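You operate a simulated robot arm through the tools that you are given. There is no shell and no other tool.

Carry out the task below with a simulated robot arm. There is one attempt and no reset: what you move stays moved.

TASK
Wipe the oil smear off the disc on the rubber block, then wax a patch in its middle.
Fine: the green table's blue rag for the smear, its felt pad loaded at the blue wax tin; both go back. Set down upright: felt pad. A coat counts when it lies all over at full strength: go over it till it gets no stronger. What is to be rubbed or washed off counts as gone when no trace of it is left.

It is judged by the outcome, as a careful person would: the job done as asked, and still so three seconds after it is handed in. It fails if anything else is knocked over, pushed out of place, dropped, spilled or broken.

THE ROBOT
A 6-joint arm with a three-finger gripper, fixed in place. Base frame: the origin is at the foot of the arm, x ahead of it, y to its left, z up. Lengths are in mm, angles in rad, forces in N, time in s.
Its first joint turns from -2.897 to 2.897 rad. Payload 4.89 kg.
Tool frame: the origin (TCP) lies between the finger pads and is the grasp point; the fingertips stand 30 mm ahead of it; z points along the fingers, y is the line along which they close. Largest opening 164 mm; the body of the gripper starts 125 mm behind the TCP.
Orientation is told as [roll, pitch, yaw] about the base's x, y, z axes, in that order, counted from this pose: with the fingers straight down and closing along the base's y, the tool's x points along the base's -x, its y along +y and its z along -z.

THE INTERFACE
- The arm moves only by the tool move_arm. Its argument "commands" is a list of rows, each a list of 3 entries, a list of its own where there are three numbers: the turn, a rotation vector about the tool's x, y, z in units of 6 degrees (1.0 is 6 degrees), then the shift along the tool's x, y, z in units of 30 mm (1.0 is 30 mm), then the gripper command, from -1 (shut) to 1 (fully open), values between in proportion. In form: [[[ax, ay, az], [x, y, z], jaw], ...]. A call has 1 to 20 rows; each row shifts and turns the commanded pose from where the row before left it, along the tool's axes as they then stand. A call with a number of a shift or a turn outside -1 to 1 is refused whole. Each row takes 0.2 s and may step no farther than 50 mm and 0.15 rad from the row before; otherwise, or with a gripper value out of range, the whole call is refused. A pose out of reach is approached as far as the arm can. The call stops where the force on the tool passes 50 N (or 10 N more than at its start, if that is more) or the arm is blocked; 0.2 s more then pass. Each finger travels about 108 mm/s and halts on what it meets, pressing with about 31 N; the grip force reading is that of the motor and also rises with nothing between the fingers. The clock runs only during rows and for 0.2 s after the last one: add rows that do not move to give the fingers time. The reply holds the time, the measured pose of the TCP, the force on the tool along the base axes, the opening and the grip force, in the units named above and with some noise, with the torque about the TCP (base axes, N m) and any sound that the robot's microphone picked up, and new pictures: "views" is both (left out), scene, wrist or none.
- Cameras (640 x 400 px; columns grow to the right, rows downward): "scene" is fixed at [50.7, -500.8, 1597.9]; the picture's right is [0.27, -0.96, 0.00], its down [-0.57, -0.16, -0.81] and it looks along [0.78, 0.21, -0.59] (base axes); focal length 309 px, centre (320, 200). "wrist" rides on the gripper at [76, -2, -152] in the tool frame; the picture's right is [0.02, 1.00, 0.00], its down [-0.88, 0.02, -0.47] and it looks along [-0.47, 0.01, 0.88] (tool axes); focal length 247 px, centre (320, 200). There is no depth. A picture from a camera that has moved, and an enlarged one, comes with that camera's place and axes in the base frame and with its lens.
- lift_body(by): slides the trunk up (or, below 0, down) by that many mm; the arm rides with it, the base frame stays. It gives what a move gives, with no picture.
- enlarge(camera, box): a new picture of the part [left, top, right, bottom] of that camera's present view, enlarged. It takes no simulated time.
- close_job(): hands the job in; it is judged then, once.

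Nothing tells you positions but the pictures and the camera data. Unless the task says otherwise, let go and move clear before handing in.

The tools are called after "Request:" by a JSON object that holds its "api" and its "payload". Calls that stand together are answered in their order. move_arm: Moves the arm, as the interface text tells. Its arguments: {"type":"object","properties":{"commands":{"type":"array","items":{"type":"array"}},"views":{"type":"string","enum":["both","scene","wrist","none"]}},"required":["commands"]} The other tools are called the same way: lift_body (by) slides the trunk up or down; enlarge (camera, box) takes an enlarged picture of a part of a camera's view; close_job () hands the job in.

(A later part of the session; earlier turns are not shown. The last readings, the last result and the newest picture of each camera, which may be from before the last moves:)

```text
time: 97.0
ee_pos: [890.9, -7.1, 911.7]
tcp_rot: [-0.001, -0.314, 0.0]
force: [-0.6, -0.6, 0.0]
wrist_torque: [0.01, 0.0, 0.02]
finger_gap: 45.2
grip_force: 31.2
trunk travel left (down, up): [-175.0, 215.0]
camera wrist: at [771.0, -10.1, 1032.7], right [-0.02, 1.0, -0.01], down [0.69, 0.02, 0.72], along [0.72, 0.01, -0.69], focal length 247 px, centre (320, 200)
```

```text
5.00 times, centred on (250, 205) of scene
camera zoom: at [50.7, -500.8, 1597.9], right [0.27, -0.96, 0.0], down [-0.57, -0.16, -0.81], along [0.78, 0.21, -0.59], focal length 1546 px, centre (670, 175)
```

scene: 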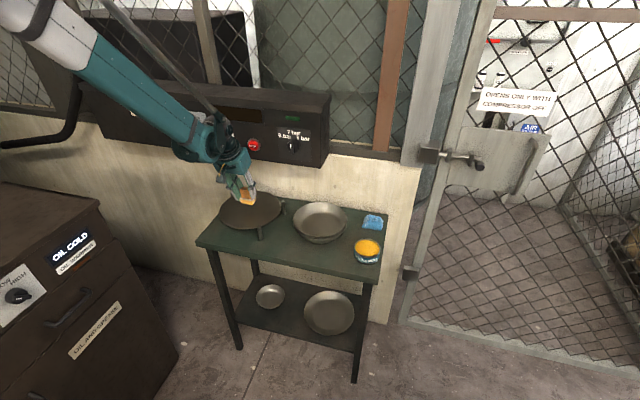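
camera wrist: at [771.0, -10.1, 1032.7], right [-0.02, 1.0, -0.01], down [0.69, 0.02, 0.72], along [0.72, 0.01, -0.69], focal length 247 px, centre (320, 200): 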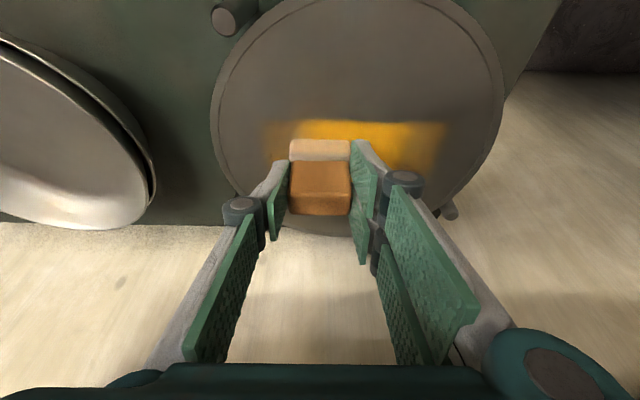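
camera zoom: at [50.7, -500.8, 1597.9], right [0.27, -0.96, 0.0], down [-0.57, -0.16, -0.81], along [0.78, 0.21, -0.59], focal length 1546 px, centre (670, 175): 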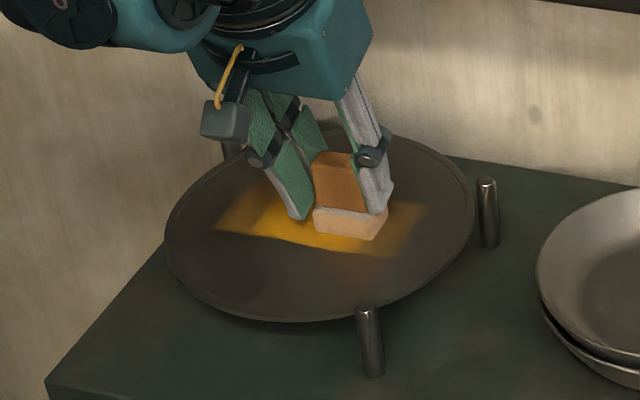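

The coat now reaches farther in y, with weaker ends, and contact was lost towards the end. I'll lift off and look at the whole patch.

Request:
{"api": "move_arm", "payload": {"commands": [[[0, 0, 0], [-0.1, 0, -0.317], -0.7], [[0, 0, 0], [0.4, -0.6, -0.634], -0.7], [[0, 0, 0], [0.4, -0.8, -0.634], -0.7], [[0, 0, 0], [0.4, -0.8, -0.634], -0.7], [[0, 0, 0], [0.4, -0.8, -0.634], -0.7], [[0, 0, 0], [0.4, -0.8, -0.2], -0.7], [[0, 0, 0], [0, 0, 0], -0.7]], "views": "both"}}

Request:
{"api": "enlarge", "payload": {"camera": "scene", "box": [210, 180, 290, 245]}}

Request:
{"api": "enlarge", "payload": {"camera": "wrist", "box": [320, 60, 560, 220]}}

```text
time: 98.6
ee_pos: [809.3, -121.1, 981.9]
tcp_rot: [0.001, -0.315, 0.0]
force: [-0.4, 0.3, -1.1]
wrist_torque: [-0.01, 0.0, -0.01]
finger_gap: 45.0
grip_force: 30.6
trunk travel left (down, up): [-175.0, 215.0]
camera wrist: at [688.6, -124.1, 1102.6], right [-0.02, 1.0, -0.01], down [0.69, 0.02, 0.72], along [0.72, 0.01, -0.69], focal length 247 px, centre (320, 200)
```

scene: 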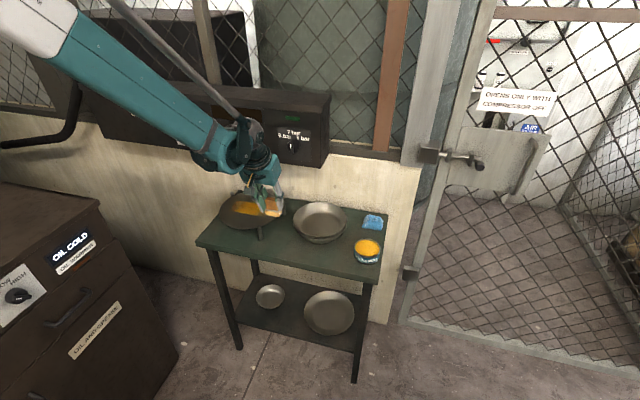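
wrist: 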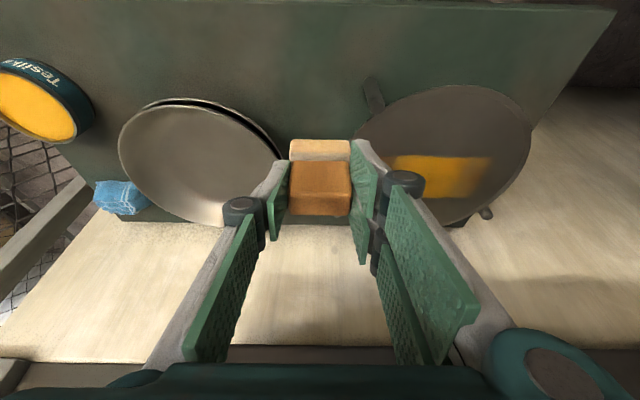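

```text
6.15 times, centred on (250, 212) of scene
camera zoom: at [50.7, -500.8, 1597.9], right [0.27, -0.96, 0.0], down [-0.57, -0.16, -0.81], along [0.78, 0.21, -0.59], focal length 1902 px, centre (751, 123)
```

zoom: 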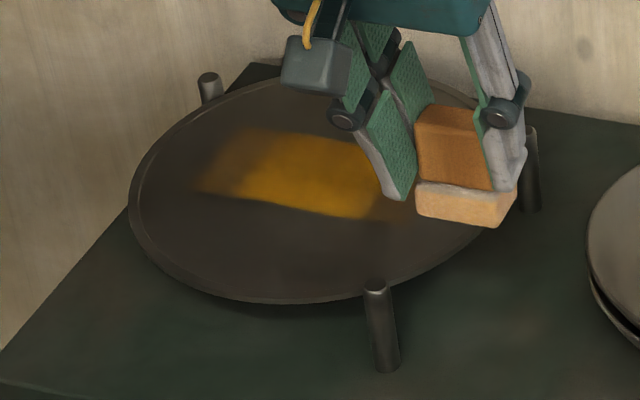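

```text
2.50 times, centred on (440, 140) of wrist
camera zoom: at [688.6, -124.1, 1102.6], right [-0.02, 1.0, -0.01], down [0.69, 0.02, 0.72], along [0.72, 0.01, -0.69], focal length 617 px, centre (20, 350)
```

zoom: 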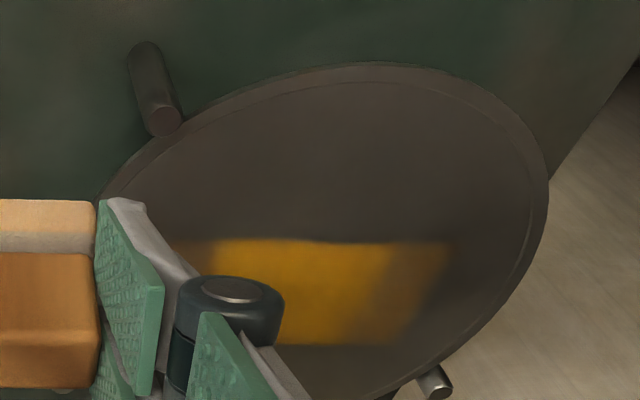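

The coat is strong in the centre and weaker at its ends, and the felt has paled, so I'll reload it at the tin and go over the patch again.

Request:
{"api": "move_arm", "payload": {"commands": [[[0, 0, 0], [0, -0.928, 0.094], -0.7], [[0, 0, 0], [0, -0.928, 0.094], -0.7], [[0, 0, 0], [0, -0.928, 0.094], -0.7], [[0, 0, 0], [0, -0.928, 0.094], -0.7], [[0, 0, 0], [0, -0.928, 0.094], -0.7], [[0, 0, 0], [0, -0.928, 0.094], -0.7], [[0, 0, 0], [0, -0.928, 0.094], -0.7], [[0, 0, 0], [0, -0.928, 0.094], -0.7], [[0, 0, 0], [0, -0.928, 0.094], -0.7], [[0, 0, 0], [0, -0.928, 0.094], -0.7], [[0, 0, 0], [0, -0.928, 0.094], -0.7], [[0, 0, 0], [0, -0.928, 0.094], -0.7], [[0, 0, 0], [0, 0, 0], -0.7]], "views": "both"}}

Request:
{"api": "enlarge", "payload": {"camera": "scene", "box": [205, 180, 295, 245]}}

Request:
{"api": "enlarge", "payload": {"camera": "scene", "box": [335, 190, 405, 275]}}

Request:
{"api": "enlarge", "payload": {"camera": "wrist", "box": [200, 20, 440, 240]}}

```text
time: 101.4
ee_pos: [819.0, -454.9, 949.6]
tcp_rot: [-0.001, -0.315, 0.001]
force: [0.1, 0.1, -1.1]
wrist_torque: [0.02, -0.01, -0.01]
finger_gap: 45.1
grip_force: 31.2
trunk travel left (down, up): [-175.0, 215.0]
camera wrist: at [697.9, -457.7, 1070.7], right [-0.02, 1.0, -0.01], down [0.69, 0.02, 0.72], along [0.72, 0.01, -0.69], focal length 247 px, centre (320, 200)
```

scene: 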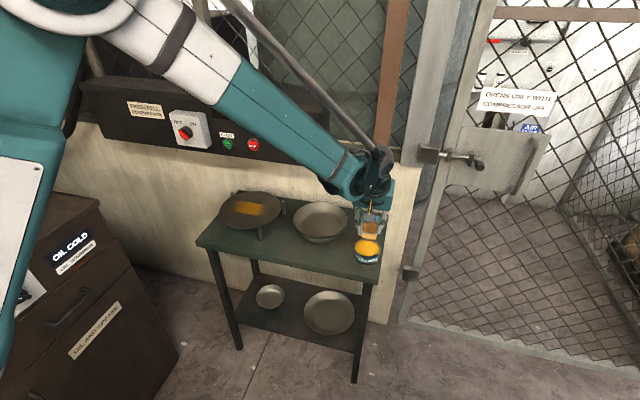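
wrist: 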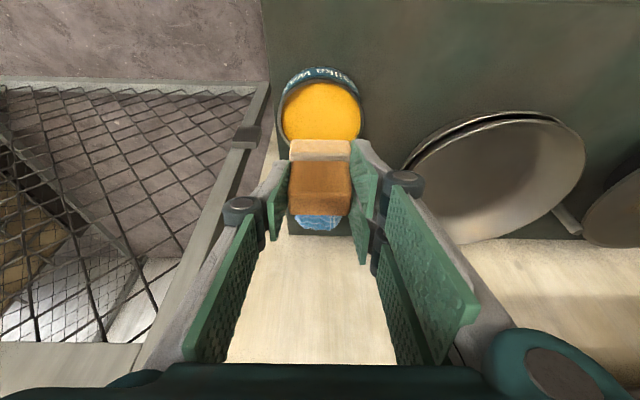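

```text
6.15 times, centred on (250, 212) of scene
camera zoom: at [50.7, -500.8, 1597.9], right [0.27, -0.96, 0.0], down [-0.57, -0.16, -0.81], along [0.78, 0.21, -0.59], focal length 1902 px, centre (751, 123)
```

zoom: 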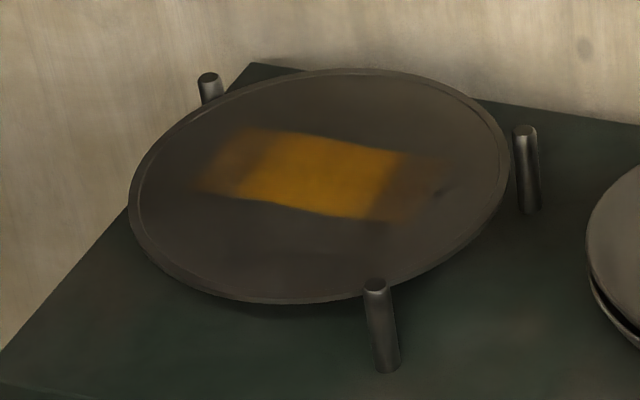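

```text
4.71 times, centred on (370, 232) of scene
camera zoom: at [50.7, -500.8, 1597.9], right [0.27, -0.96, 0.0], down [-0.57, -0.16, -0.81], along [0.78, 0.21, -0.59], focal length 1455 px, centre (85, 47)
```

zoom: 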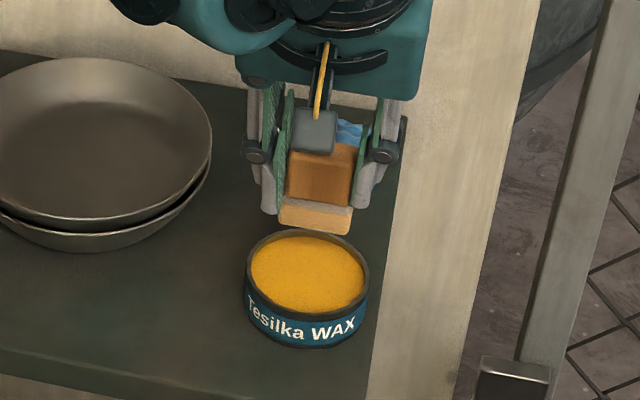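

```text
1.82 times, centred on (320, 130) of wrist
camera zoom: at [697.9, -457.7, 1070.7], right [-0.02, 1.0, -0.01], down [0.69, 0.02, 0.72], along [0.72, 0.01, -0.69], focal length 449 px, centre (320, 327)
```

zoom: 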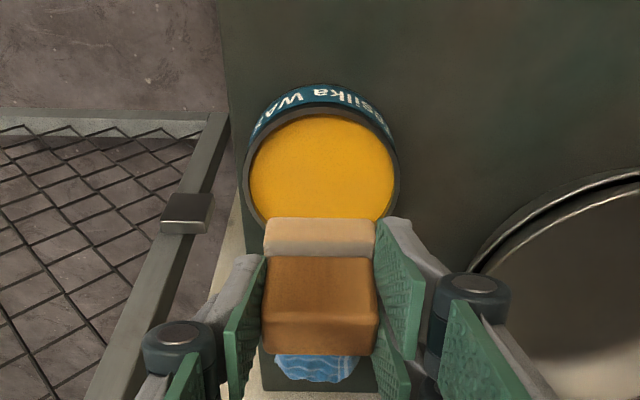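

Request:
{"api": "enlarge", "payload": {"camera": "scene", "box": [228, 195, 278, 220]}}

Request:
{"api": "enlarge", "payload": {"camera": "wrist", "box": [280, 130, 360, 180]}}

```text
12.80 times, centred on (253, 208) of scene
camera zoom: at [50.7, -500.8, 1597.9], right [0.27, -0.96, 0.0], down [-0.57, -0.16, -0.81], along [0.78, 0.21, -0.59], focal length 3956 px, centre (1178, 104)
```

zoom: 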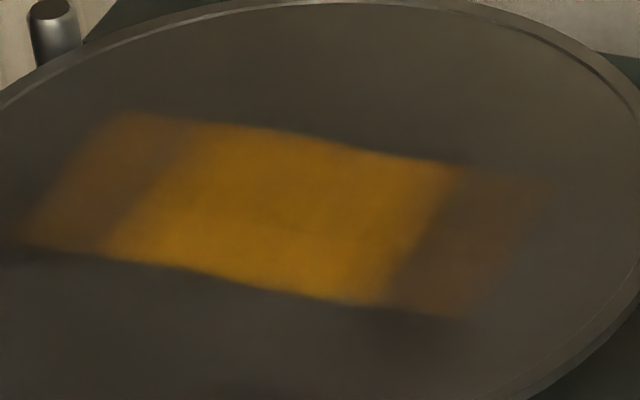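

```text
8.00 times, centred on (320, 155) of wrist
camera zoom: at [697.9, -457.7, 1070.7], right [-0.02, 1.0, -0.01], down [0.69, 0.02, 0.72], along [0.72, 0.01, -0.69], focal length 1976 px, centre (320, 560)
```

zoom: 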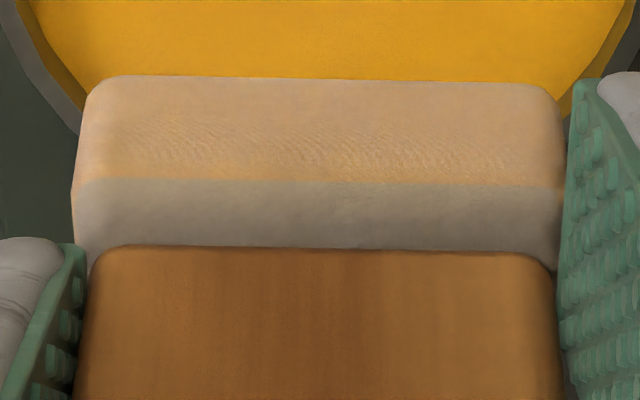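

The coat shows distinct zones: strong in the middle (about y -27 to 69), faint at both ends. I'll reload the felt now.

Request:
{"api": "move_arm", "payload": {"commands": [[[0, 0, 0], [0.165, -0.01, 0.507], -0.7], [[0, 0, 0], [0.165, -0.01, 0.507], -0.7], [[0, 0, 0], [0.155, -0.01, 0.475], -0.7], [[0, 0, 0], [0, 0, 0], -0.7]], "views": "none"}}

```text
time: 102.4
ee_pos: [819.1, -455.7, 902.1]
tcp_rot: [-0.001, -0.314, 0.0]
force: [-0.5, -0.9, -0.3]
wrist_torque: [-0.02, 0.03, -0.01]
finger_gap: 45.1
grip_force: 30.7
trunk travel left (down, up): [-175.0, 215.0]
```

Request:
{"api": "move_arm", "payload": {"commands": [[[0, 0, 0], [0.0412, 0, 0.1268], -0.7], [[0, 0, 0], [0, 0, 0], -0.7]], "views": "none"}}

```text
time: 103.0
ee_pos: [819.1, -455.8, 898.7]
tcp_rot: [-0.001, -0.316, -0.001]
force: [-0.7, 0.9, -1.3]
wrist_torque: [-0.01, -0.01, -0.01]
finger_gap: 45.3
grip_force: 31.7
trunk travel left (down, up): [-175.0, 215.0]
```

Request:
{"api": "move_arm", "payload": {"commands": [[[0, 0, 0], [0.0206, 0, 0.0634], -0.7], [[0, 0, 0], [0, 0, 0], -0.7]], "views": "none"}}

```text
time: 103.6
ee_pos: [819.7, -456.8, 895.7]
tcp_rot: [0.0, -0.315, 0.0]
force: [-0.8, -0.5, -0.4]
wrist_torque: [0.01, 0.02, -0.01]
finger_gap: 45.4
grip_force: 31.2
trunk travel left (down, up): [-175.0, 215.0]
```

Request:
{"api": "move_arm", "payload": {"commands": [[[0, 0, 0], [0.0103, 0, 0.0317], -0.7], [[0, 0, 0], [0, 0, 0], -0.7]], "views": "none"}}

```text
time: 104.2
ee_pos: [819.1, -456.5, 895.2]
tcp_rot: [0.001, -0.314, -0.001]
force: [0.1, 0.4, -0.3]
wrist_torque: [0.02, 0.02, 0.0]
finger_gap: 45.3
grip_force: 31.0
trunk travel left (down, up): [-175.0, 215.0]
```

Request:
{"api": "move_arm", "payload": {"commands": [[[0, 0, 0], [0.0103, 0, 0.0317], -0.7], [[0, 0, 0], [0, 0, 0], -0.7]], "views": "none"}}

```text
time: 104.8
ee_pos: [818.5, -455.3, 894.9]
tcp_rot: [0.001, -0.315, 0.001]
force: [1.2, -1.3, 3.3]
wrist_torque: [-0.02, -0.15, -0.01]
finger_gap: 45.0
grip_force: 31.1
trunk travel left (down, up): [-175.0, 215.0]
```

Request:
{"api": "move_arm", "payload": {"commands": [[[0, 0, 0], [0.0082, 0, 0.0254], -0.7], [[0, 0, 0], [0, 0, 0], -0.7], [[0, 0, 0], [0, 0, 0], -0.7], [[0, 0, 0], [0, 0, 0], -0.7]], "views": "none"}}

Request:
{"api": "enlarge", "payload": {"camera": "wrist", "box": [280, 100, 360, 190]}}

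Request:
{"api": "enlarge", "payload": {"camera": "scene", "box": [228, 195, 278, 220]}}

```text
time: 105.8
ee_pos: [818.7, -457.0, 893.6]
tcp_rot: [0.0, -0.315, 0.0]
force: [5.1, -2.7, 24.0]
wrist_torque: [-0.05, -0.53, -0.05]
finger_gap: 45.3
grip_force: 31.0
trunk travel left (down, up): [-175.0, 215.0]
```

```text
4.44 times, centred on (320, 145) of wrist
camera zoom: at [697.9, -458.3, 1015.3], right [-0.02, 1.0, -0.01], down [0.69, 0.02, 0.72], along [0.72, 0.01, -0.69], focal length 1098 px, centre (320, 444)
```

zoom: 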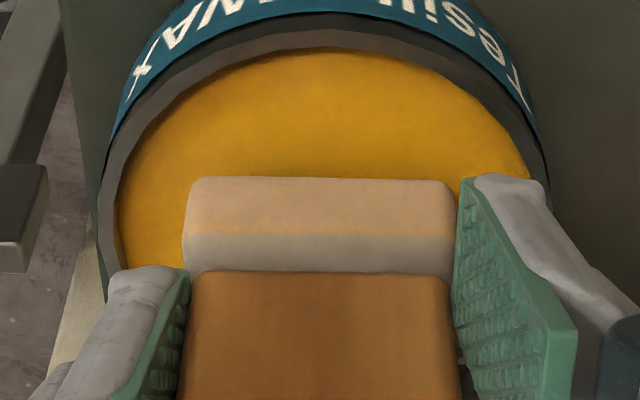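

```text
12.80 times, centred on (253, 208) of scene
camera zoom: at [50.7, -500.8, 1597.9], right [0.27, -0.96, 0.0], down [-0.57, -0.16, -0.81], along [0.78, 0.21, -0.59], focal length 3956 px, centre (1178, 104)
```

zoom: 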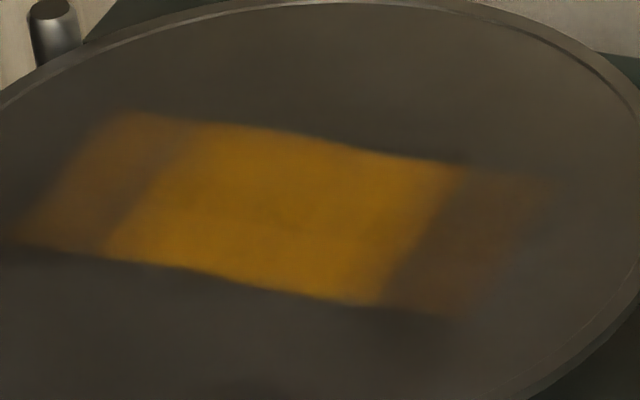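

The felt is loaded again. Back to the disc.

Request:
{"api": "move_arm", "payload": {"commands": [[[0, 0, 0], [-0.206, 0, -0.634], -0.7], [[0, 0, 0], [-0.206, 0, -0.634], -0.7], [[0, 0, 0], [-0.206, 0, -0.634], -0.7], [[0, 0, 0], [-0.136, 0.935, 0.063], -0.7], [[0, 0, 0], [-0.136, 0.935, 0.063], -0.7], [[0, 0, 0], [-0.136, 0.935, 0.063], -0.7], [[0, 0, 0], [-0.136, 0.935, 0.063], -0.7], [[0, 0, 0], [-0.136, 0.935, 0.063], -0.7], [[0, 0, 0], [-0.136, 0.935, 0.063], -0.7], [[0, 0, 0], [-0.136, 0.935, 0.063], -0.7], [[0, 0, 0], [-0.136, 0.935, 0.063], -0.7], [[0, 0, 0], [-0.136, 0.935, 0.063], -0.7], [[0, 0, 0], [-0.136, 0.935, 0.063], -0.7], [[0, 0, 0], [-0.136, 0.935, 0.063], -0.7], [[0, 0, 0], [-0.136, 0.935, 0.063], -0.7], [[0, 0, 0], [-0.136, 0.935, 0.063], -0.7], [[0, 0, 0], [-0.136, 0.935, 0.063], -0.7], [[0, 0, 0], [-0.136, 0.935, 0.063], -0.7], [[0, 0, 0], [-0.136, 0.935, 0.063], -0.7], [[0, 0, 0], [-0.136, 0.935, 0.063], -0.7]], "views": "both"}}

Request:
{"api": "enlarge", "payload": {"camera": "wrist", "box": [160, 0, 480, 240]}}

```text
time: 110.0
ee_pos: [896.6, 20.1, 943.1]
tcp_rot: [0.0, -0.316, -0.004]
force: [0.2, -0.9, -0.4]
wrist_torque: [0.17, 0.01, 0.05]
finger_gap: 44.9
grip_force: 30.9
trunk travel left (down, up): [-175.0, 215.0]
camera wrist: at [775.6, 18.5, 1065.0], right [-0.02, 1.0, -0.01], down [0.69, 0.02, 0.72], along [0.72, 0.01, -0.69], focal length 247 px, centre (320, 200)
```

scene: 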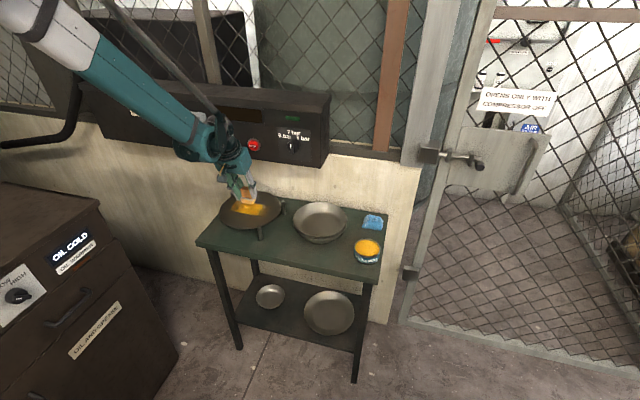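
wrist: 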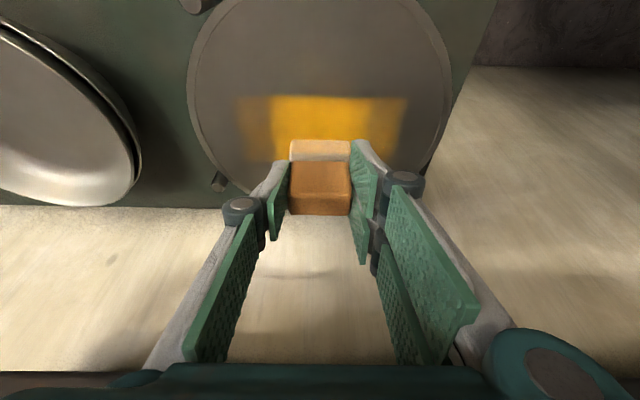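

```text
1.67 times, centred on (320, 120) of wrist
camera zoom: at [775.6, 18.5, 1065.0], right [-0.02, 1.0, -0.01], down [0.69, 0.02, 0.72], along [0.72, 0.01, -0.69], focal length 412 px, centre (320, 333)
```

zoom: 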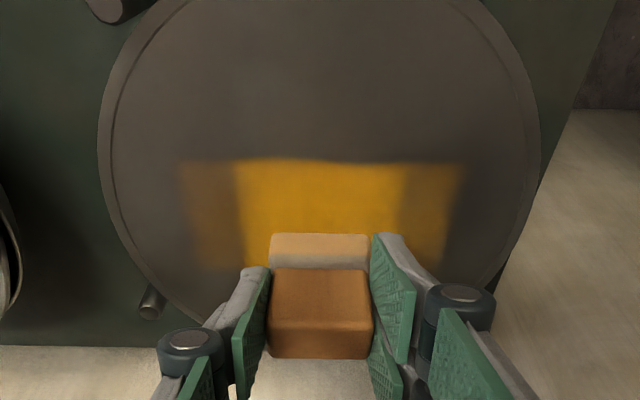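

Zones are clearly visible now. I'll set the pad down near the weak -y end (TCP about [882, -33]) and work from there.

Request:
{"api": "move_arm", "payload": {"commands": [[[0, 0, 0], [0.237, -0.589, 0.227], -0.7], [[0, 0, 0], [0.237, -0.589, 0.227], -0.7], [[0, 0, 0], [0.237, -0.589, 0.227], -0.7], [[0, 0, 0], [0, 0, 0], -0.7]], "views": "none"}}

Request:
{"api": "move_arm", "payload": {"commands": [[[0, 0, 0], [0.0309, 0, 0.0951], -0.7], [[0, 0, 0], [0, 0, 0], -0.7]], "views": "none"}}

```text
time: 111.0
ee_pos: [881.0, -32.0, 919.0]
tcp_rot: [0.001, -0.314, 0.0]
force: [-0.2, -0.3, -0.4]
wrist_torque: [0.01, 0.03, -0.03]
finger_gap: 45.2
grip_force: 30.6
trunk travel left (down, up): [-175.0, 215.0]
```

```text
time: 111.6
ee_pos: [882.5, -31.2, 914.7]
tcp_rot: [-0.001, -0.313, 0.0]
force: [-0.4, 0.0, 0.2]
wrist_torque: [0.03, 0.01, -0.03]
finger_gap: 45.3
grip_force: 31.1
trunk travel left (down, up): [-175.0, 215.0]
```

Request:
{"api": "move_arm", "payload": {"commands": [[[0, 0, 0], [0.0206, 0, 0.0634], -0.7], [[0, 0, 0], [0, 0, 0], -0.7]], "views": "none"}}

Request:
{"api": "move_arm", "payload": {"commands": [[[0, 0, 0], [0.0103, 0, 0.0317], -0.7], [[0, 0, 0], [0, 0, 0], -0.7]], "views": "none"}}

```text
time: 112.2
ee_pos: [882.4, -32.3, 912.7]
tcp_rot: [0.001, -0.316, -0.002]
force: [0.5, 0.5, -0.8]
wrist_torque: [-0.04, 0.02, 0.0]
finger_gap: 45.3
grip_force: 30.9
trunk travel left (down, up): [-175.0, 215.0]
```

```text
time: 112.8
ee_pos: [882.5, -32.1, 911.5]
tcp_rot: [0.001, -0.313, 0.0]
force: [-0.4, 0.2, -0.6]
wrist_torque: [-0.04, 0.02, 0.01]
finger_gap: 45.3
grip_force: 30.6
trunk travel left (down, up): [-175.0, 215.0]
```

Request:
{"api": "move_arm", "payload": {"commands": [[[0, 0, 0], [0.0103, 0, 0.0317], -0.7], [[0, 0, 0], [0, 0, 0], -0.7]], "views": "none"}}

```text
time: 113.4
ee_pos: [882.1, -32.0, 912.2]
tcp_rot: [0.001, -0.315, 0.0]
force: [-0.2, -1.4, 7.5]
wrist_torque: [0.0, -0.13, 0.0]
finger_gap: 45.1
grip_force: 31.3
trunk travel left (down, up): [-175.0, 215.0]
```

Request:
{"api": "move_arm", "payload": {"commands": [[[0, 0, 0], [0.0041, 0, 0.0127], -0.7], [[0, 0, 0], [0, 0.35, 0], -0.7], [[0, 0, 0], [0, 0.35, 0], -0.7], [[0, 0, 0], [0, 0.35, 0], -0.7], [[0, 0, 0], [0, 0.35, 0], -0.7], [[0, 0, 0], [0, 0.35, 0], -0.7], [[0, 0, 0], [0, 0, 0], -0.7]], "views": "wrist"}}

Request:
{"api": "enlarge", "payload": {"camera": "wrist", "box": [200, 40, 440, 240]}}

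Request:
{"api": "enlarge", "payload": {"camera": "scene", "box": [205, 165, 295, 245]}}

```text
time: 115.0
ee_pos: [881.5, 20.2, 910.9]
tcp_rot: [-0.003, -0.316, 0.001]
force: [0.4, -7.8, 21.7]
wrist_torque: [-0.29, -0.27, -0.07]
finger_gap: 45.2
grip_force: 31.2
trunk travel left (down, up): [-175.0, 215.0]
camera wrist: at [760.5, 18.2, 1032.2], right [-0.02, 1.0, -0.01], down [0.69, 0.02, 0.72], along [0.72, 0.01, -0.69], focal length 247 px, centre (320, 200)
```

wrist: 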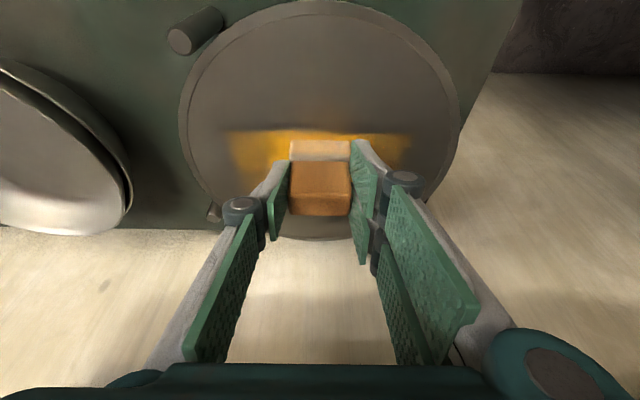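

```text
2.00 times, centred on (320, 140) of wrist
camera zoom: at [760.5, 18.2, 1032.2], right [-0.02, 1.0, -0.01], down [0.69, 0.02, 0.72], along [0.72, 0.01, -0.69], focal length 494 px, centre (320, 320)
```

zoom: 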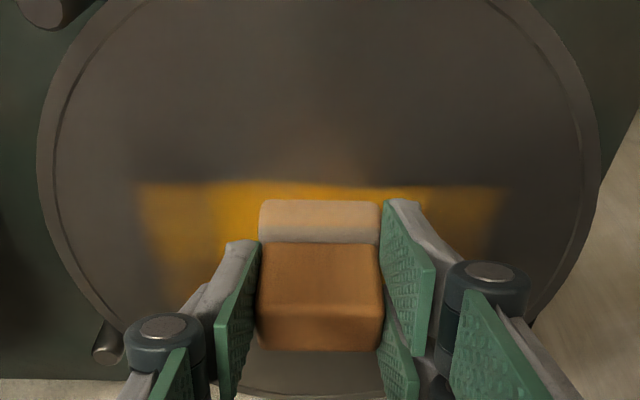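

```text
5.00 times, centred on (250, 205) of scene
camera zoom: at [50.7, -500.8, 1597.9], right [0.27, -0.96, 0.0], down [-0.57, -0.16, -0.81], along [0.78, 0.21, -0.59], focal length 1546 px, centre (670, 175)
```

zoom: 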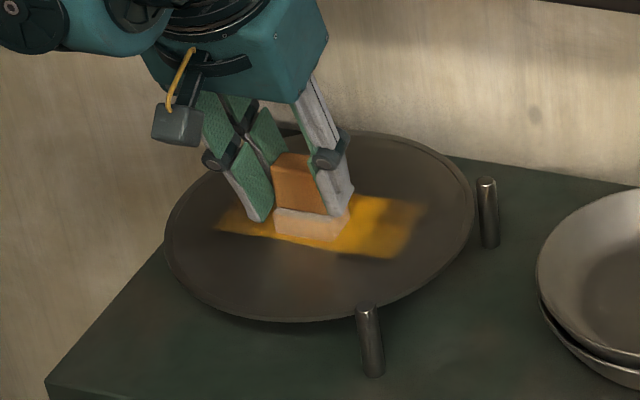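

The weak -y end strengthened and the coat did not spread past y≈-55 or x≈868, so the patch is a fixed area: about y -55…94, x 870…944. I'll continue the pass to the +y end and come back along the middle.

Request:
{"api": "move_arm", "payload": {"commands": [[[0, 0, 0], [-0.0052, 0.35, -0.0159], -0.7], [[0, 0, 0], [0, 0.35, 0], -0.7], [[0, 0, 0], [0, 0.35, 0], -0.7], [[0, 0, 0], [0, 0.35, 0], -0.7], [[0, 0, 0], [0, 0.4, 0], -0.7], [[0, 0, 0], [0, 0, 0], -0.7]], "views": "none"}}

```text
time: 116.4
ee_pos: [882.9, 75.6, 909.9]
tcp_rot: [0.0, -0.315, 0.001]
force: [0.5, -2.6, 11.7]
wrist_torque: [-0.1, -0.12, -0.01]
finger_gap: 45.3
grip_force: 30.8
trunk travel left (down, up): [-175.0, 215.0]
```

Request:
{"api": "move_arm", "payload": {"commands": [[[0, 0, 0], [-0.222, 0, 0.072], -0.7], [[0, 0, 0], [-0.222, 0, 0.072], -0.7], [[0, 0, 0], [0, -0.36, 0], -0.7], [[0, 0, 0], [0, -0.36, 0], -0.7], [[0, 0, 0], [0, -0.36, 0], -0.7], [[0, 0, 0], [0, -0.36, 0], -0.7], [[0, 0, 0], [0, -0.36, 0], -0.7], [[0, 0, 0], [0, 0, 0], -0.7]], "views": "none"}}

```text
time: 118.2
ee_pos: [896.0, 19.3, 911.9]
tcp_rot: [0.0, -0.314, 0.001]
force: [0.2, 1.0, 7.5]
wrist_torque: [0.14, -0.08, 0.01]
finger_gap: 45.2
grip_force: 30.7
trunk travel left (down, up): [-175.0, 215.0]
```

Request:
{"api": "move_arm", "payload": {"commands": [[[0, 0, 0], [0.0041, -0.36, 0.0127], -0.7], [[0, 0, 0], [0, -0.36, 0], -0.7], [[0, 0, 0], [0, -0.36, 0], -0.7], [[0, 0, 0], [0, -0.36, 0], -0.7], [[0, 0, 0], [0, -0.36, 0], -0.7], [[0, 0, 0], [0, 0, 0], -0.7]], "views": "wrist"}}

Request:
{"api": "enlarge", "payload": {"camera": "wrist", "box": [200, 40, 480, 240]}}

Request:
{"api": "enlarge", "payload": {"camera": "scene", "box": [205, 165, 295, 245]}}

```text
time: 119.6
ee_pos: [897.1, -32.4, 911.7]
tcp_rot: [0.0, -0.316, 0.0]
force: [0.5, 2.0, 1.7]
wrist_torque: [0.1, -0.02, -0.01]
finger_gap: 45.3
grip_force: 30.9
trunk travel left (down, up): [-175.0, 215.0]
camera wrist: at [775.8, -35.4, 1032.3], right [-0.02, 1.0, -0.01], down [0.69, 0.02, 0.72], along [0.72, 0.01, -0.69], focal length 247 px, centre (320, 200)
```

wrist: 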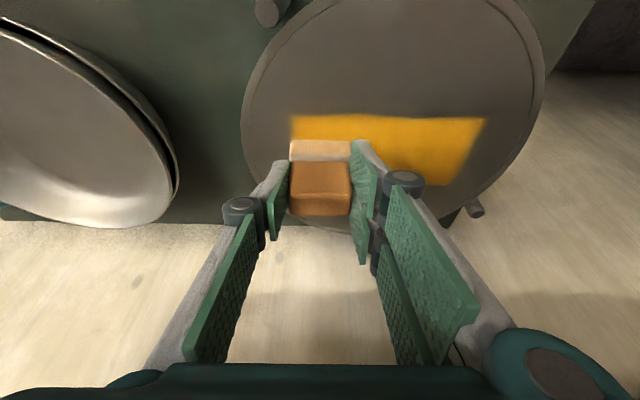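

```text
2.00 times, centred on (340, 140) of wrist
camera zoom: at [775.8, -35.4, 1032.3], right [-0.02, 1.0, -0.01], down [0.69, 0.02, 0.72], along [0.72, 0.01, -0.69], focal length 494 px, centre (280, 320)
```

zoom: 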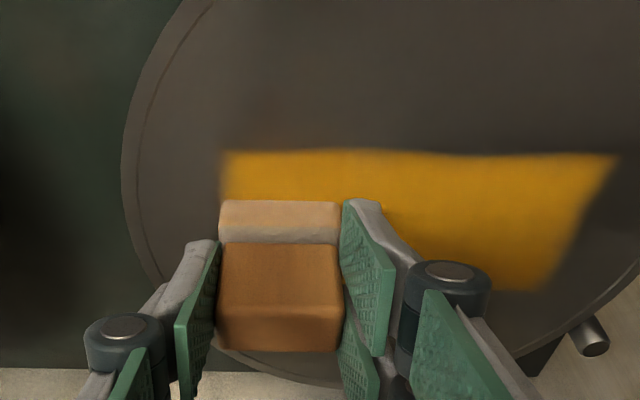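

```text
5.00 times, centred on (250, 205) of scene
camera zoom: at [50.7, -500.8, 1597.9], right [0.27, -0.96, 0.0], down [-0.57, -0.16, -0.81], along [0.78, 0.21, -0.59], focal length 1546 px, centre (670, 175)
```

zoom: 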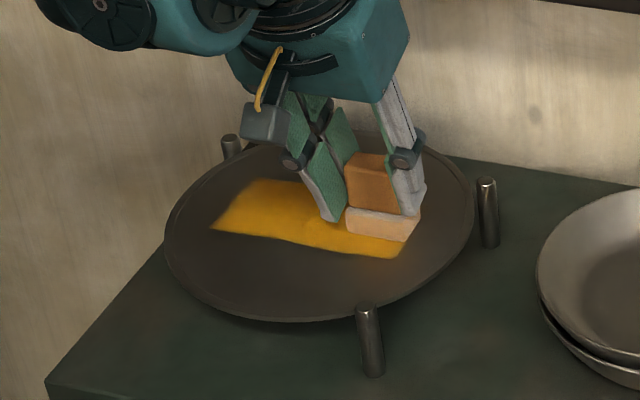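

The patch is now uniformly strong along its length. I'll make another set of passes along the far side and the middle to reach full strength everywhere.

Request:
{"api": "move_arm", "payload": {"commands": [[[0, 0, 0], [0.0082, 0, 0.0254], -0.7], [[0, 0, 0], [-0.222, 0, 0.072], -0.7], [[0, 0, 0], [-0.222, 0, 0.072], -0.7], [[0, 0, 0], [0, 0.36, 0], -0.7], [[0, 0, 0], [0, 0.36, 0], -0.7], [[0, 0, 0], [0, 0.36, 0], -0.7], [[0, 0, 0], [0, 0.36, 0], -0.7], [[0, 0, 0], [0, 0.36, 0], -0.7], [[0, 0, 0], [0, 0, 0], -0.7]], "views": "none"}}

```text
time: 121.6
ee_pos: [910.0, 21.7, 910.7]
tcp_rot: [0.0, -0.316, 0.002]
force: [0.2, -9.3, 25.5]
wrist_torque: [-0.32, -0.21, -0.09]
finger_gap: 45.2
grip_force: 31.4
trunk travel left (down, up): [-175.0, 215.0]
```

Request:
{"api": "move_arm", "payload": {"commands": [[[0, 0, 0], [-0.0093, 0.36, -0.0285], -0.7], [[0, 0, 0], [0, 0.36, 0], -0.7], [[0, 0, 0], [0, 0.36, 0], -0.7], [[0, 0, 0], [0, 0.36, 0], -0.7], [[0, 0, 0], [0, 0.36, 0], -0.7], [[0, 0, 0], [0, 0, 0], -0.7]], "views": "none"}}

```text
time: 123.0
ee_pos: [911.3, 76.3, 911.3]
tcp_rot: [0.0, -0.315, 0.001]
force: [-0.5, 0.8, -0.8]
wrist_torque: [0.0, -0.04, -0.02]
finger_gap: 45.2
grip_force: 30.9
trunk travel left (down, up): [-175.0, 215.0]
```

Request:
{"api": "move_arm", "payload": {"commands": [[[0, 0, 0], [0.0103, 0, 0.0317], -0.7], [[0, 0, 0], [0, 0, 0], -0.7]], "views": "none"}}

```text
time: 123.6
ee_pos: [910.4, 75.3, 910.3]
tcp_rot: [0.002, -0.313, 0.0]
force: [0.4, 1.0, 11.7]
wrist_torque: [0.12, -0.17, 0.03]
finger_gap: 45.1
grip_force: 30.7
trunk travel left (down, up): [-175.0, 215.0]
```

Request:
{"api": "move_arm", "payload": {"commands": [[[0, 0, 0], [0, -0.36, 0], -0.7], [[0, 0, 0], [-0.001, -0.36, -0.003], -0.7], [[0, 0, 0], [-0.001, -0.36, -0.003], -0.7], [[0, 0, 0], [0, -0.36, 0], -0.7], [[0, 0, 0], [0, -0.36, 0], -0.7], [[0, 0, 0], [0, -0.36, 0], -0.7], [[0, 0, 0], [0, -0.36, 0], -0.7], [[0, 0, 0], [0, -0.36, 0], -0.7], [[0, 0, 0], [0, -0.36, 0], -0.7], [[0, 0, 0], [0, -0.36, 0], -0.7], [[0, 0, 0], [0, 0, 0], -0.7]], "views": "wrist"}}

Request:
{"api": "enlarge", "payload": {"camera": "scene", "box": [205, 165, 295, 245]}}

Request:
{"api": "enlarge", "payload": {"camera": "wrist", "box": [200, 40, 500, 240]}}

```text
time: 126.0
ee_pos: [910.2, -33.5, 909.2]
tcp_rot: [0.001, -0.314, -0.001]
force: [-1.3, 2.3, 10.2]
wrist_torque: [0.18, -0.09, 0.03]
finger_gap: 45.1
grip_force: 30.8
trunk travel left (down, up): [-175.0, 215.0]
camera wrist: at [789.0, -35.4, 1031.5], right [-0.02, 1.0, -0.01], down [0.69, 0.02, 0.72], along [0.72, 0.01, -0.69], focal length 247 px, centre (320, 200)
```

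wrist: 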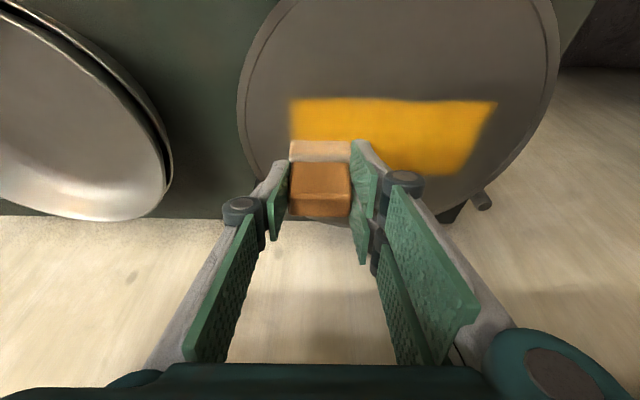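

```text
5.00 times, centred on (250, 205) of scene
camera zoom: at [50.7, -500.8, 1597.9], right [0.27, -0.96, 0.0], down [-0.57, -0.16, -0.81], along [0.78, 0.21, -0.59], focal length 1546 px, centre (670, 175)
```

zoom: 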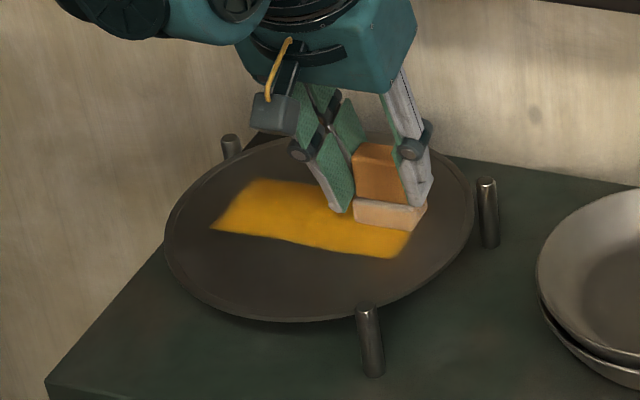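

```text
2.00 times, centred on (350, 140) of wrist
camera zoom: at [789.0, -35.4, 1031.5], right [-0.02, 1.0, -0.01], down [0.69, 0.02, 0.72], along [0.72, 0.01, -0.69], focal length 494 px, centre (260, 320)
```

zoom: 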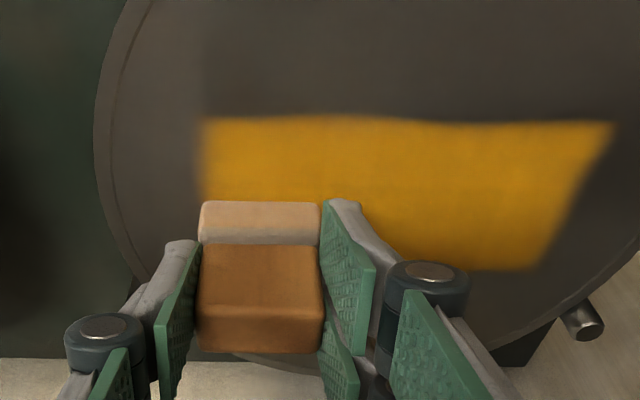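

Request:
{"api": "move_arm", "payload": {"commands": [[[0, 0, 0], [-0.317, 0, 0.103], -0.7], [[0, 0, 0], [-0.001, 0.36, -0.003], -0.7], [[0, 0, 0], [-0.001, 0.36, -0.003], -0.7], [[0, 0, 0], [-0.001, 0.36, -0.003], -0.7], [[0, 0, 0], [-0.001, 0.36, -0.003], -0.7], [[0, 0, 0], [0, 0.36, 0], -0.7], [[0, 0, 0], [0.001, 0.36, 0.003], -0.7], [[0, 0, 0], [0.001, 0.36, 0.003], -0.7], [[0, 0, 0], [0.001, 0.36, 0.003], -0.7], [[0, 0, 0], [0.001, 0.36, 0.003], -0.7], [[0, 0, 0], [0, 0.36, 0], -0.7], [[0, 0, 0], [0, 0, 0], -0.7]], "views": "none"}}

```text
time: 128.6
ee_pos: [920.4, 74.6, 911.1]
tcp_rot: [-0.001, -0.314, 0.0]
force: [0.5, -6.5, 17.3]
wrist_torque: [-0.31, -0.14, -0.05]
finger_gap: 45.2
grip_force: 31.0
trunk travel left (down, up): [-175.0, 215.0]
```

Request:
{"api": "move_arm", "payload": {"commands": [[[0, 0, 0], [0.297, 0, -0.107], -0.7], [[0, 0, 0], [0.301, 0, -0.098], -0.7], [[0, 0, 0], [0.301, 0, -0.098], -0.7], [[0, 0, 0], [0.301, 0, -0.098], -0.7], [[0, 0, 0], [0, -0.36, 0], -0.7], [[0, 0, 0], [0, -0.36, 0], -0.7], [[0, 0, 0], [0, -0.36, 0], -0.7], [[0, 0, 0], [0, -0.36, 0], -0.7], [[0, 0, 0], [0, -0.36, 0], -0.7], [[0, 0, 0], [0, -0.36, 0], -0.7], [[0, 0, 0], [0, -0.36, 0], -0.7], [[0, 0, 0], [0, -0.36, 0], -0.7], [[0, 0, 0], [0, -0.36, 0], -0.7], [[0, 0, 0], [0, -0.36, 0], -0.7], [[0, 0, 0], [0, 0, 0], -0.7]], "views": "none"}}

```text
time: 131.8
ee_pos: [883.2, -32.9, 910.7]
tcp_rot: [0.0, -0.314, 0.001]
force: [0.2, 0.4, -0.4]
wrist_torque: [0.0, 0.01, -0.01]
finger_gap: 45.3
grip_force: 31.1
trunk travel left (down, up): [-175.0, 215.0]
```

Request:
{"api": "move_arm", "payload": {"commands": [[[0, 0, 0], [0.0113, 0, 0.0349], -0.7], [[0, 0, 0], [0, 0, 0], -0.7]], "views": "none"}}

```text
time: 132.4
ee_pos: [882.8, -32.9, 910.2]
tcp_rot: [0.002, -0.314, 0.001]
force: [0.6, -1.9, 16.7]
wrist_torque: [0.04, -0.19, -0.03]
finger_gap: 45.3
grip_force: 31.1
trunk travel left (down, up): [-175.0, 215.0]
```

Request:
{"api": "move_arm", "payload": {"commands": [[[0, 0, 0], [-0.001, 0.36, -0.003], -0.7], [[0, 0, 0], [-0.001, 0.36, -0.003], -0.7], [[0, 0, 0], [-0.001, 0.36, -0.003], -0.7], [[0, 0, 0], [0, 0.36, 0], -0.7], [[0, 0, 0], [0, 0.36, 0], -0.7], [[0, 0, 0], [0, 0.36, 0], -0.7], [[0, 0, 0], [0, 0.36, 0], -0.7], [[0, 0, 0], [0.001, 0.36, 0.003], -0.7], [[0, 0, 0], [0.001, 0.36, 0.003], -0.7], [[0, 0, 0], [0.001, 0.36, 0.003], -0.7], [[0, 0, 0], [-0.222, 0, 0.072], -0.7], [[0, 0, 0], [-0.222, 0, 0.072], -0.7], [[0, 0, 0], [0, 0, 0], -0.7]], "views": "none"}}

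```text
time: 135.2
ee_pos: [895.5, 75.5, 909.5]
tcp_rot: [0.0, -0.315, -0.001]
force: [-5.9, 3.4, 16.6]
wrist_torque: [0.25, 0.15, 0.07]
finger_gap: 45.4
grip_force: 31.1
trunk travel left (down, up): [-175.0, 215.0]
```

Good contact (17 N). One more sweep back through the middle, then I'll lift off and compare.

Request:
{"api": "move_arm", "payload": {"commands": [[[0, 0, 0], [0, -0.36, 0], -0.7], [[0, 0, 0], [-0.001, -0.36, -0.003], -0.7], [[0, 0, 0], [-0.001, -0.36, -0.003], -0.7], [[0, 0, 0], [0, -0.36, 0], -0.7], [[0, 0, 0], [0, -0.36, 0], -0.7], [[0, 0, 0], [0, -0.36, 0], -0.7], [[0, 0, 0], [0.001, -0.36, 0.003], -0.7], [[0, 0, 0], [0.001, -0.36, 0.003], -0.7], [[0, 0, 0], [0.001, -0.36, 0.003], -0.7], [[0, 0, 0], [0.001, -0.36, 0.003], -0.7], [[0, 0, 0], [0, 0, 0], -0.7], [[0, 0, 0], [-0.1, 0, -0.317], -0.7], [[0, 0, 0], [0.4, -0.6, -0.634], -0.7], [[0, 0, 0], [0.4, -0.8, -0.634], -0.7], [[0, 0, 0], [0.4, -0.8, -0.634], -0.7], [[0, 0, 0], [0.4, -0.8, -0.634], -0.7], [[0, 0, 0], [0.2, -0.8, -0.2], -0.7], [[0, 0, 0], [0, 0, 0], -0.7]], "views": "both"}}

Request:
{"api": "enlarge", "payload": {"camera": "scene", "box": [228, 195, 278, 220]}}

Request:
{"api": "enlarge", "payload": {"camera": "wrist", "box": [340, 60, 560, 220]}}

```text
time: 139.0
ee_pos: [820.3, -149.0, 980.1]
tcp_rot: [0.001, -0.315, 0.001]
force: [-0.4, 0.7, -0.9]
wrist_torque: [-0.02, -0.03, 0.02]
finger_gap: 45.1
grip_force: 30.6
trunk travel left (down, up): [-175.0, 215.0]
camera wrist: at [698.8, -150.1, 1101.0], right [-0.02, 1.0, -0.01], down [0.69, 0.02, 0.72], along [0.72, 0.01, -0.69], focal length 247 px, centre (320, 200)
```

scene: 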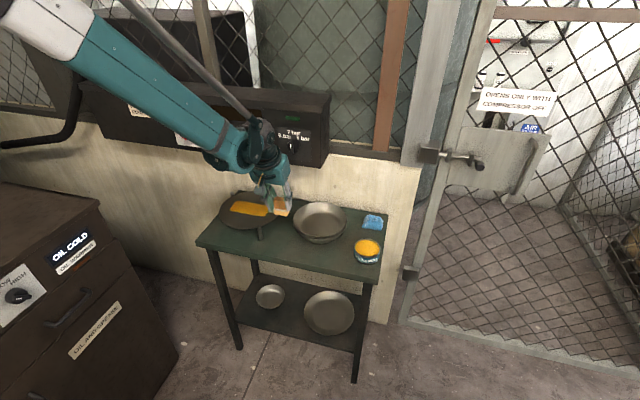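
wrist: 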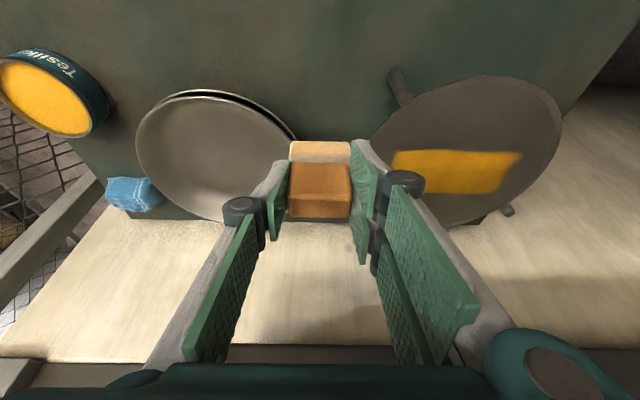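

```text
12.80 times, centred on (253, 208) of scene
camera zoom: at [50.7, -500.8, 1597.9], right [0.27, -0.96, 0.0], down [-0.57, -0.16, -0.81], along [0.78, 0.21, -0.59], focal length 3956 px, centre (1178, 104)
```

zoom: 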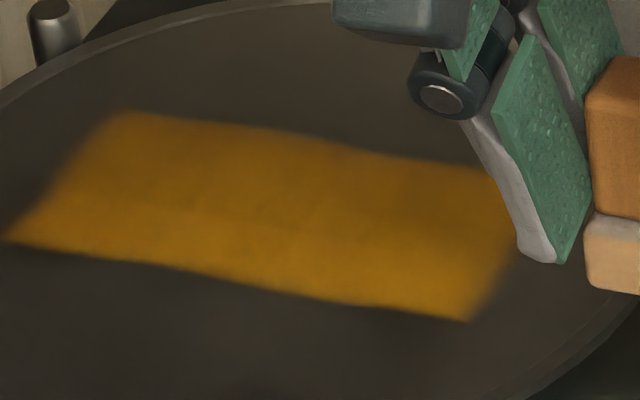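

```text
2.50 times, centred on (450, 140) of wrist
camera zoom: at [698.8, -150.1, 1101.0], right [-0.02, 1.0, -0.01], down [0.69, 0.02, 0.72], along [0.72, 0.01, -0.69], focal length 617 px, centre (-5, 350)
```

zoom: 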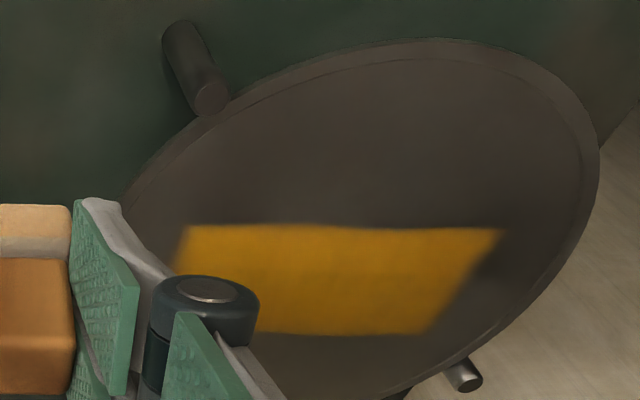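

The patch is a uniform, full rectangle now. I'll carry the pad back toward its place and check the disc unobstructed on the way.

Request:
{"api": "move_arm", "payload": {"commands": [[[0, 0, 0], [-0.039, -0.927, 0.076], -0.7], [[0, 0, 0], [-0.039, -0.927, 0.076], -0.7], [[0, 0, 0], [-0.039, -0.927, 0.076], -0.7], [[0, 0, 0], [-0.039, -0.927, 0.076], -0.7], [[0, 0, 0], [-0.039, -0.927, 0.076], -0.7], [[0, 0, 0], [-0.039, -0.927, 0.076], -0.7], [[0, 0, 0], [-0.039, -0.927, 0.076], -0.7], [[0, 0, 0], [-0.039, -0.927, 0.076], -0.7], [[0, 0, 0], [-0.039, -0.927, 0.076], -0.7], [[0, 0, 0], [-0.039, -0.927, 0.076], -0.7], [[0, 0, 0], [-0.039, -0.927, 0.076], -0.7], [[0, 0, 0], [0, 0, 0], -0.7]], "views": "both"}}

Request:
{"api": "enlarge", "payload": {"camera": "scene", "box": [228, 195, 278, 220]}}

Request:
{"api": "enlarge", "payload": {"camera": "scene", "box": [205, 180, 295, 245]}}

Request:
{"api": "enlarge", "payload": {"camera": "scene", "box": [335, 190, 405, 275]}}

```text
time: 141.6
ee_pos: [840.2, -453.2, 958.9]
tcp_rot: [0.001, -0.314, 0.0]
force: [-0.1, -0.5, -1.6]
wrist_torque: [0.03, 0.0, 0.01]
finger_gap: 45.3
grip_force: 31.2
trunk travel left (down, up): [-175.0, 215.0]
camera wrist: at [718.9, -455.9, 1080.9], right [-0.02, 1.0, -0.01], down [0.69, 0.02, 0.72], along [0.72, 0.01, -0.69], focal length 247 px, centre (320, 200)
```

scene: 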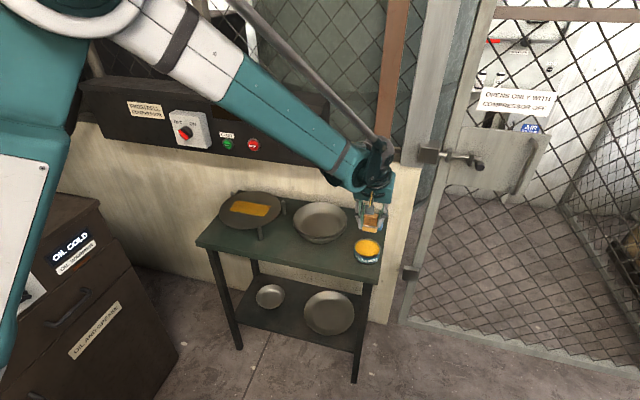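
wrist: 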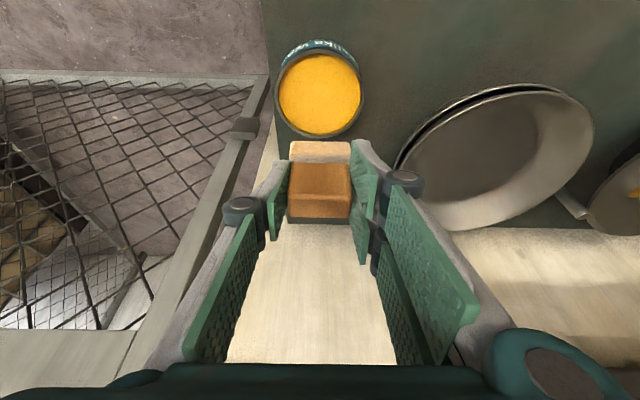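

```text
12.80 times, centred on (253, 208) of scene
camera zoom: at [50.7, -500.8, 1597.9], right [0.27, -0.96, 0.0], down [-0.57, -0.16, -0.81], along [0.78, 0.21, -0.59], focal length 3956 px, centre (1178, 104)
```

zoom: 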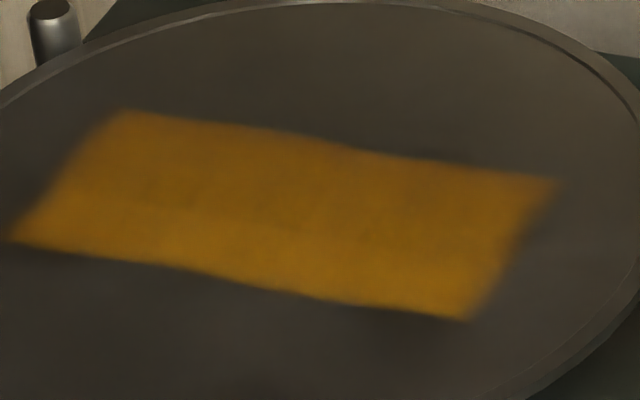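

```text
6.15 times, centred on (250, 212) of scene
camera zoom: at [50.7, -500.8, 1597.9], right [0.27, -0.96, 0.0], down [-0.57, -0.16, -0.81], along [0.78, 0.21, -0.59], focal length 1902 px, centre (751, 123)
```

zoom: 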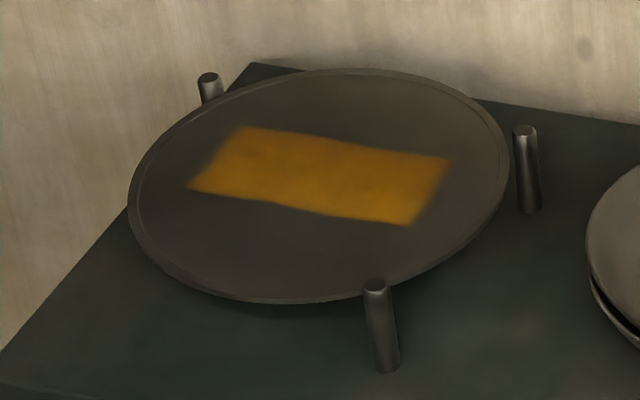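

```text
4.71 times, centred on (370, 232) of scene
camera zoom: at [50.7, -500.8, 1597.9], right [0.27, -0.96, 0.0], down [-0.57, -0.16, -0.81], along [0.78, 0.21, -0.59], focal length 1455 px, centre (85, 47)
```

zoom: 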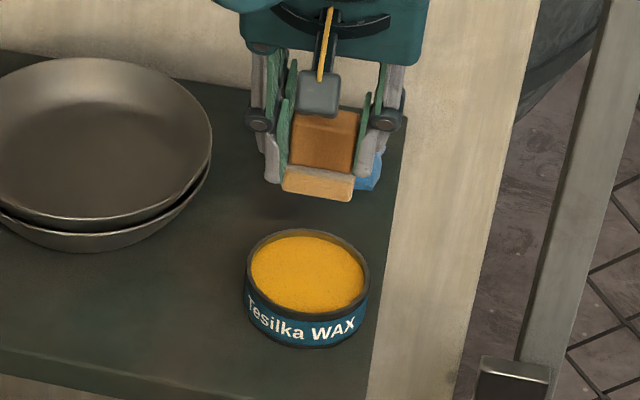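

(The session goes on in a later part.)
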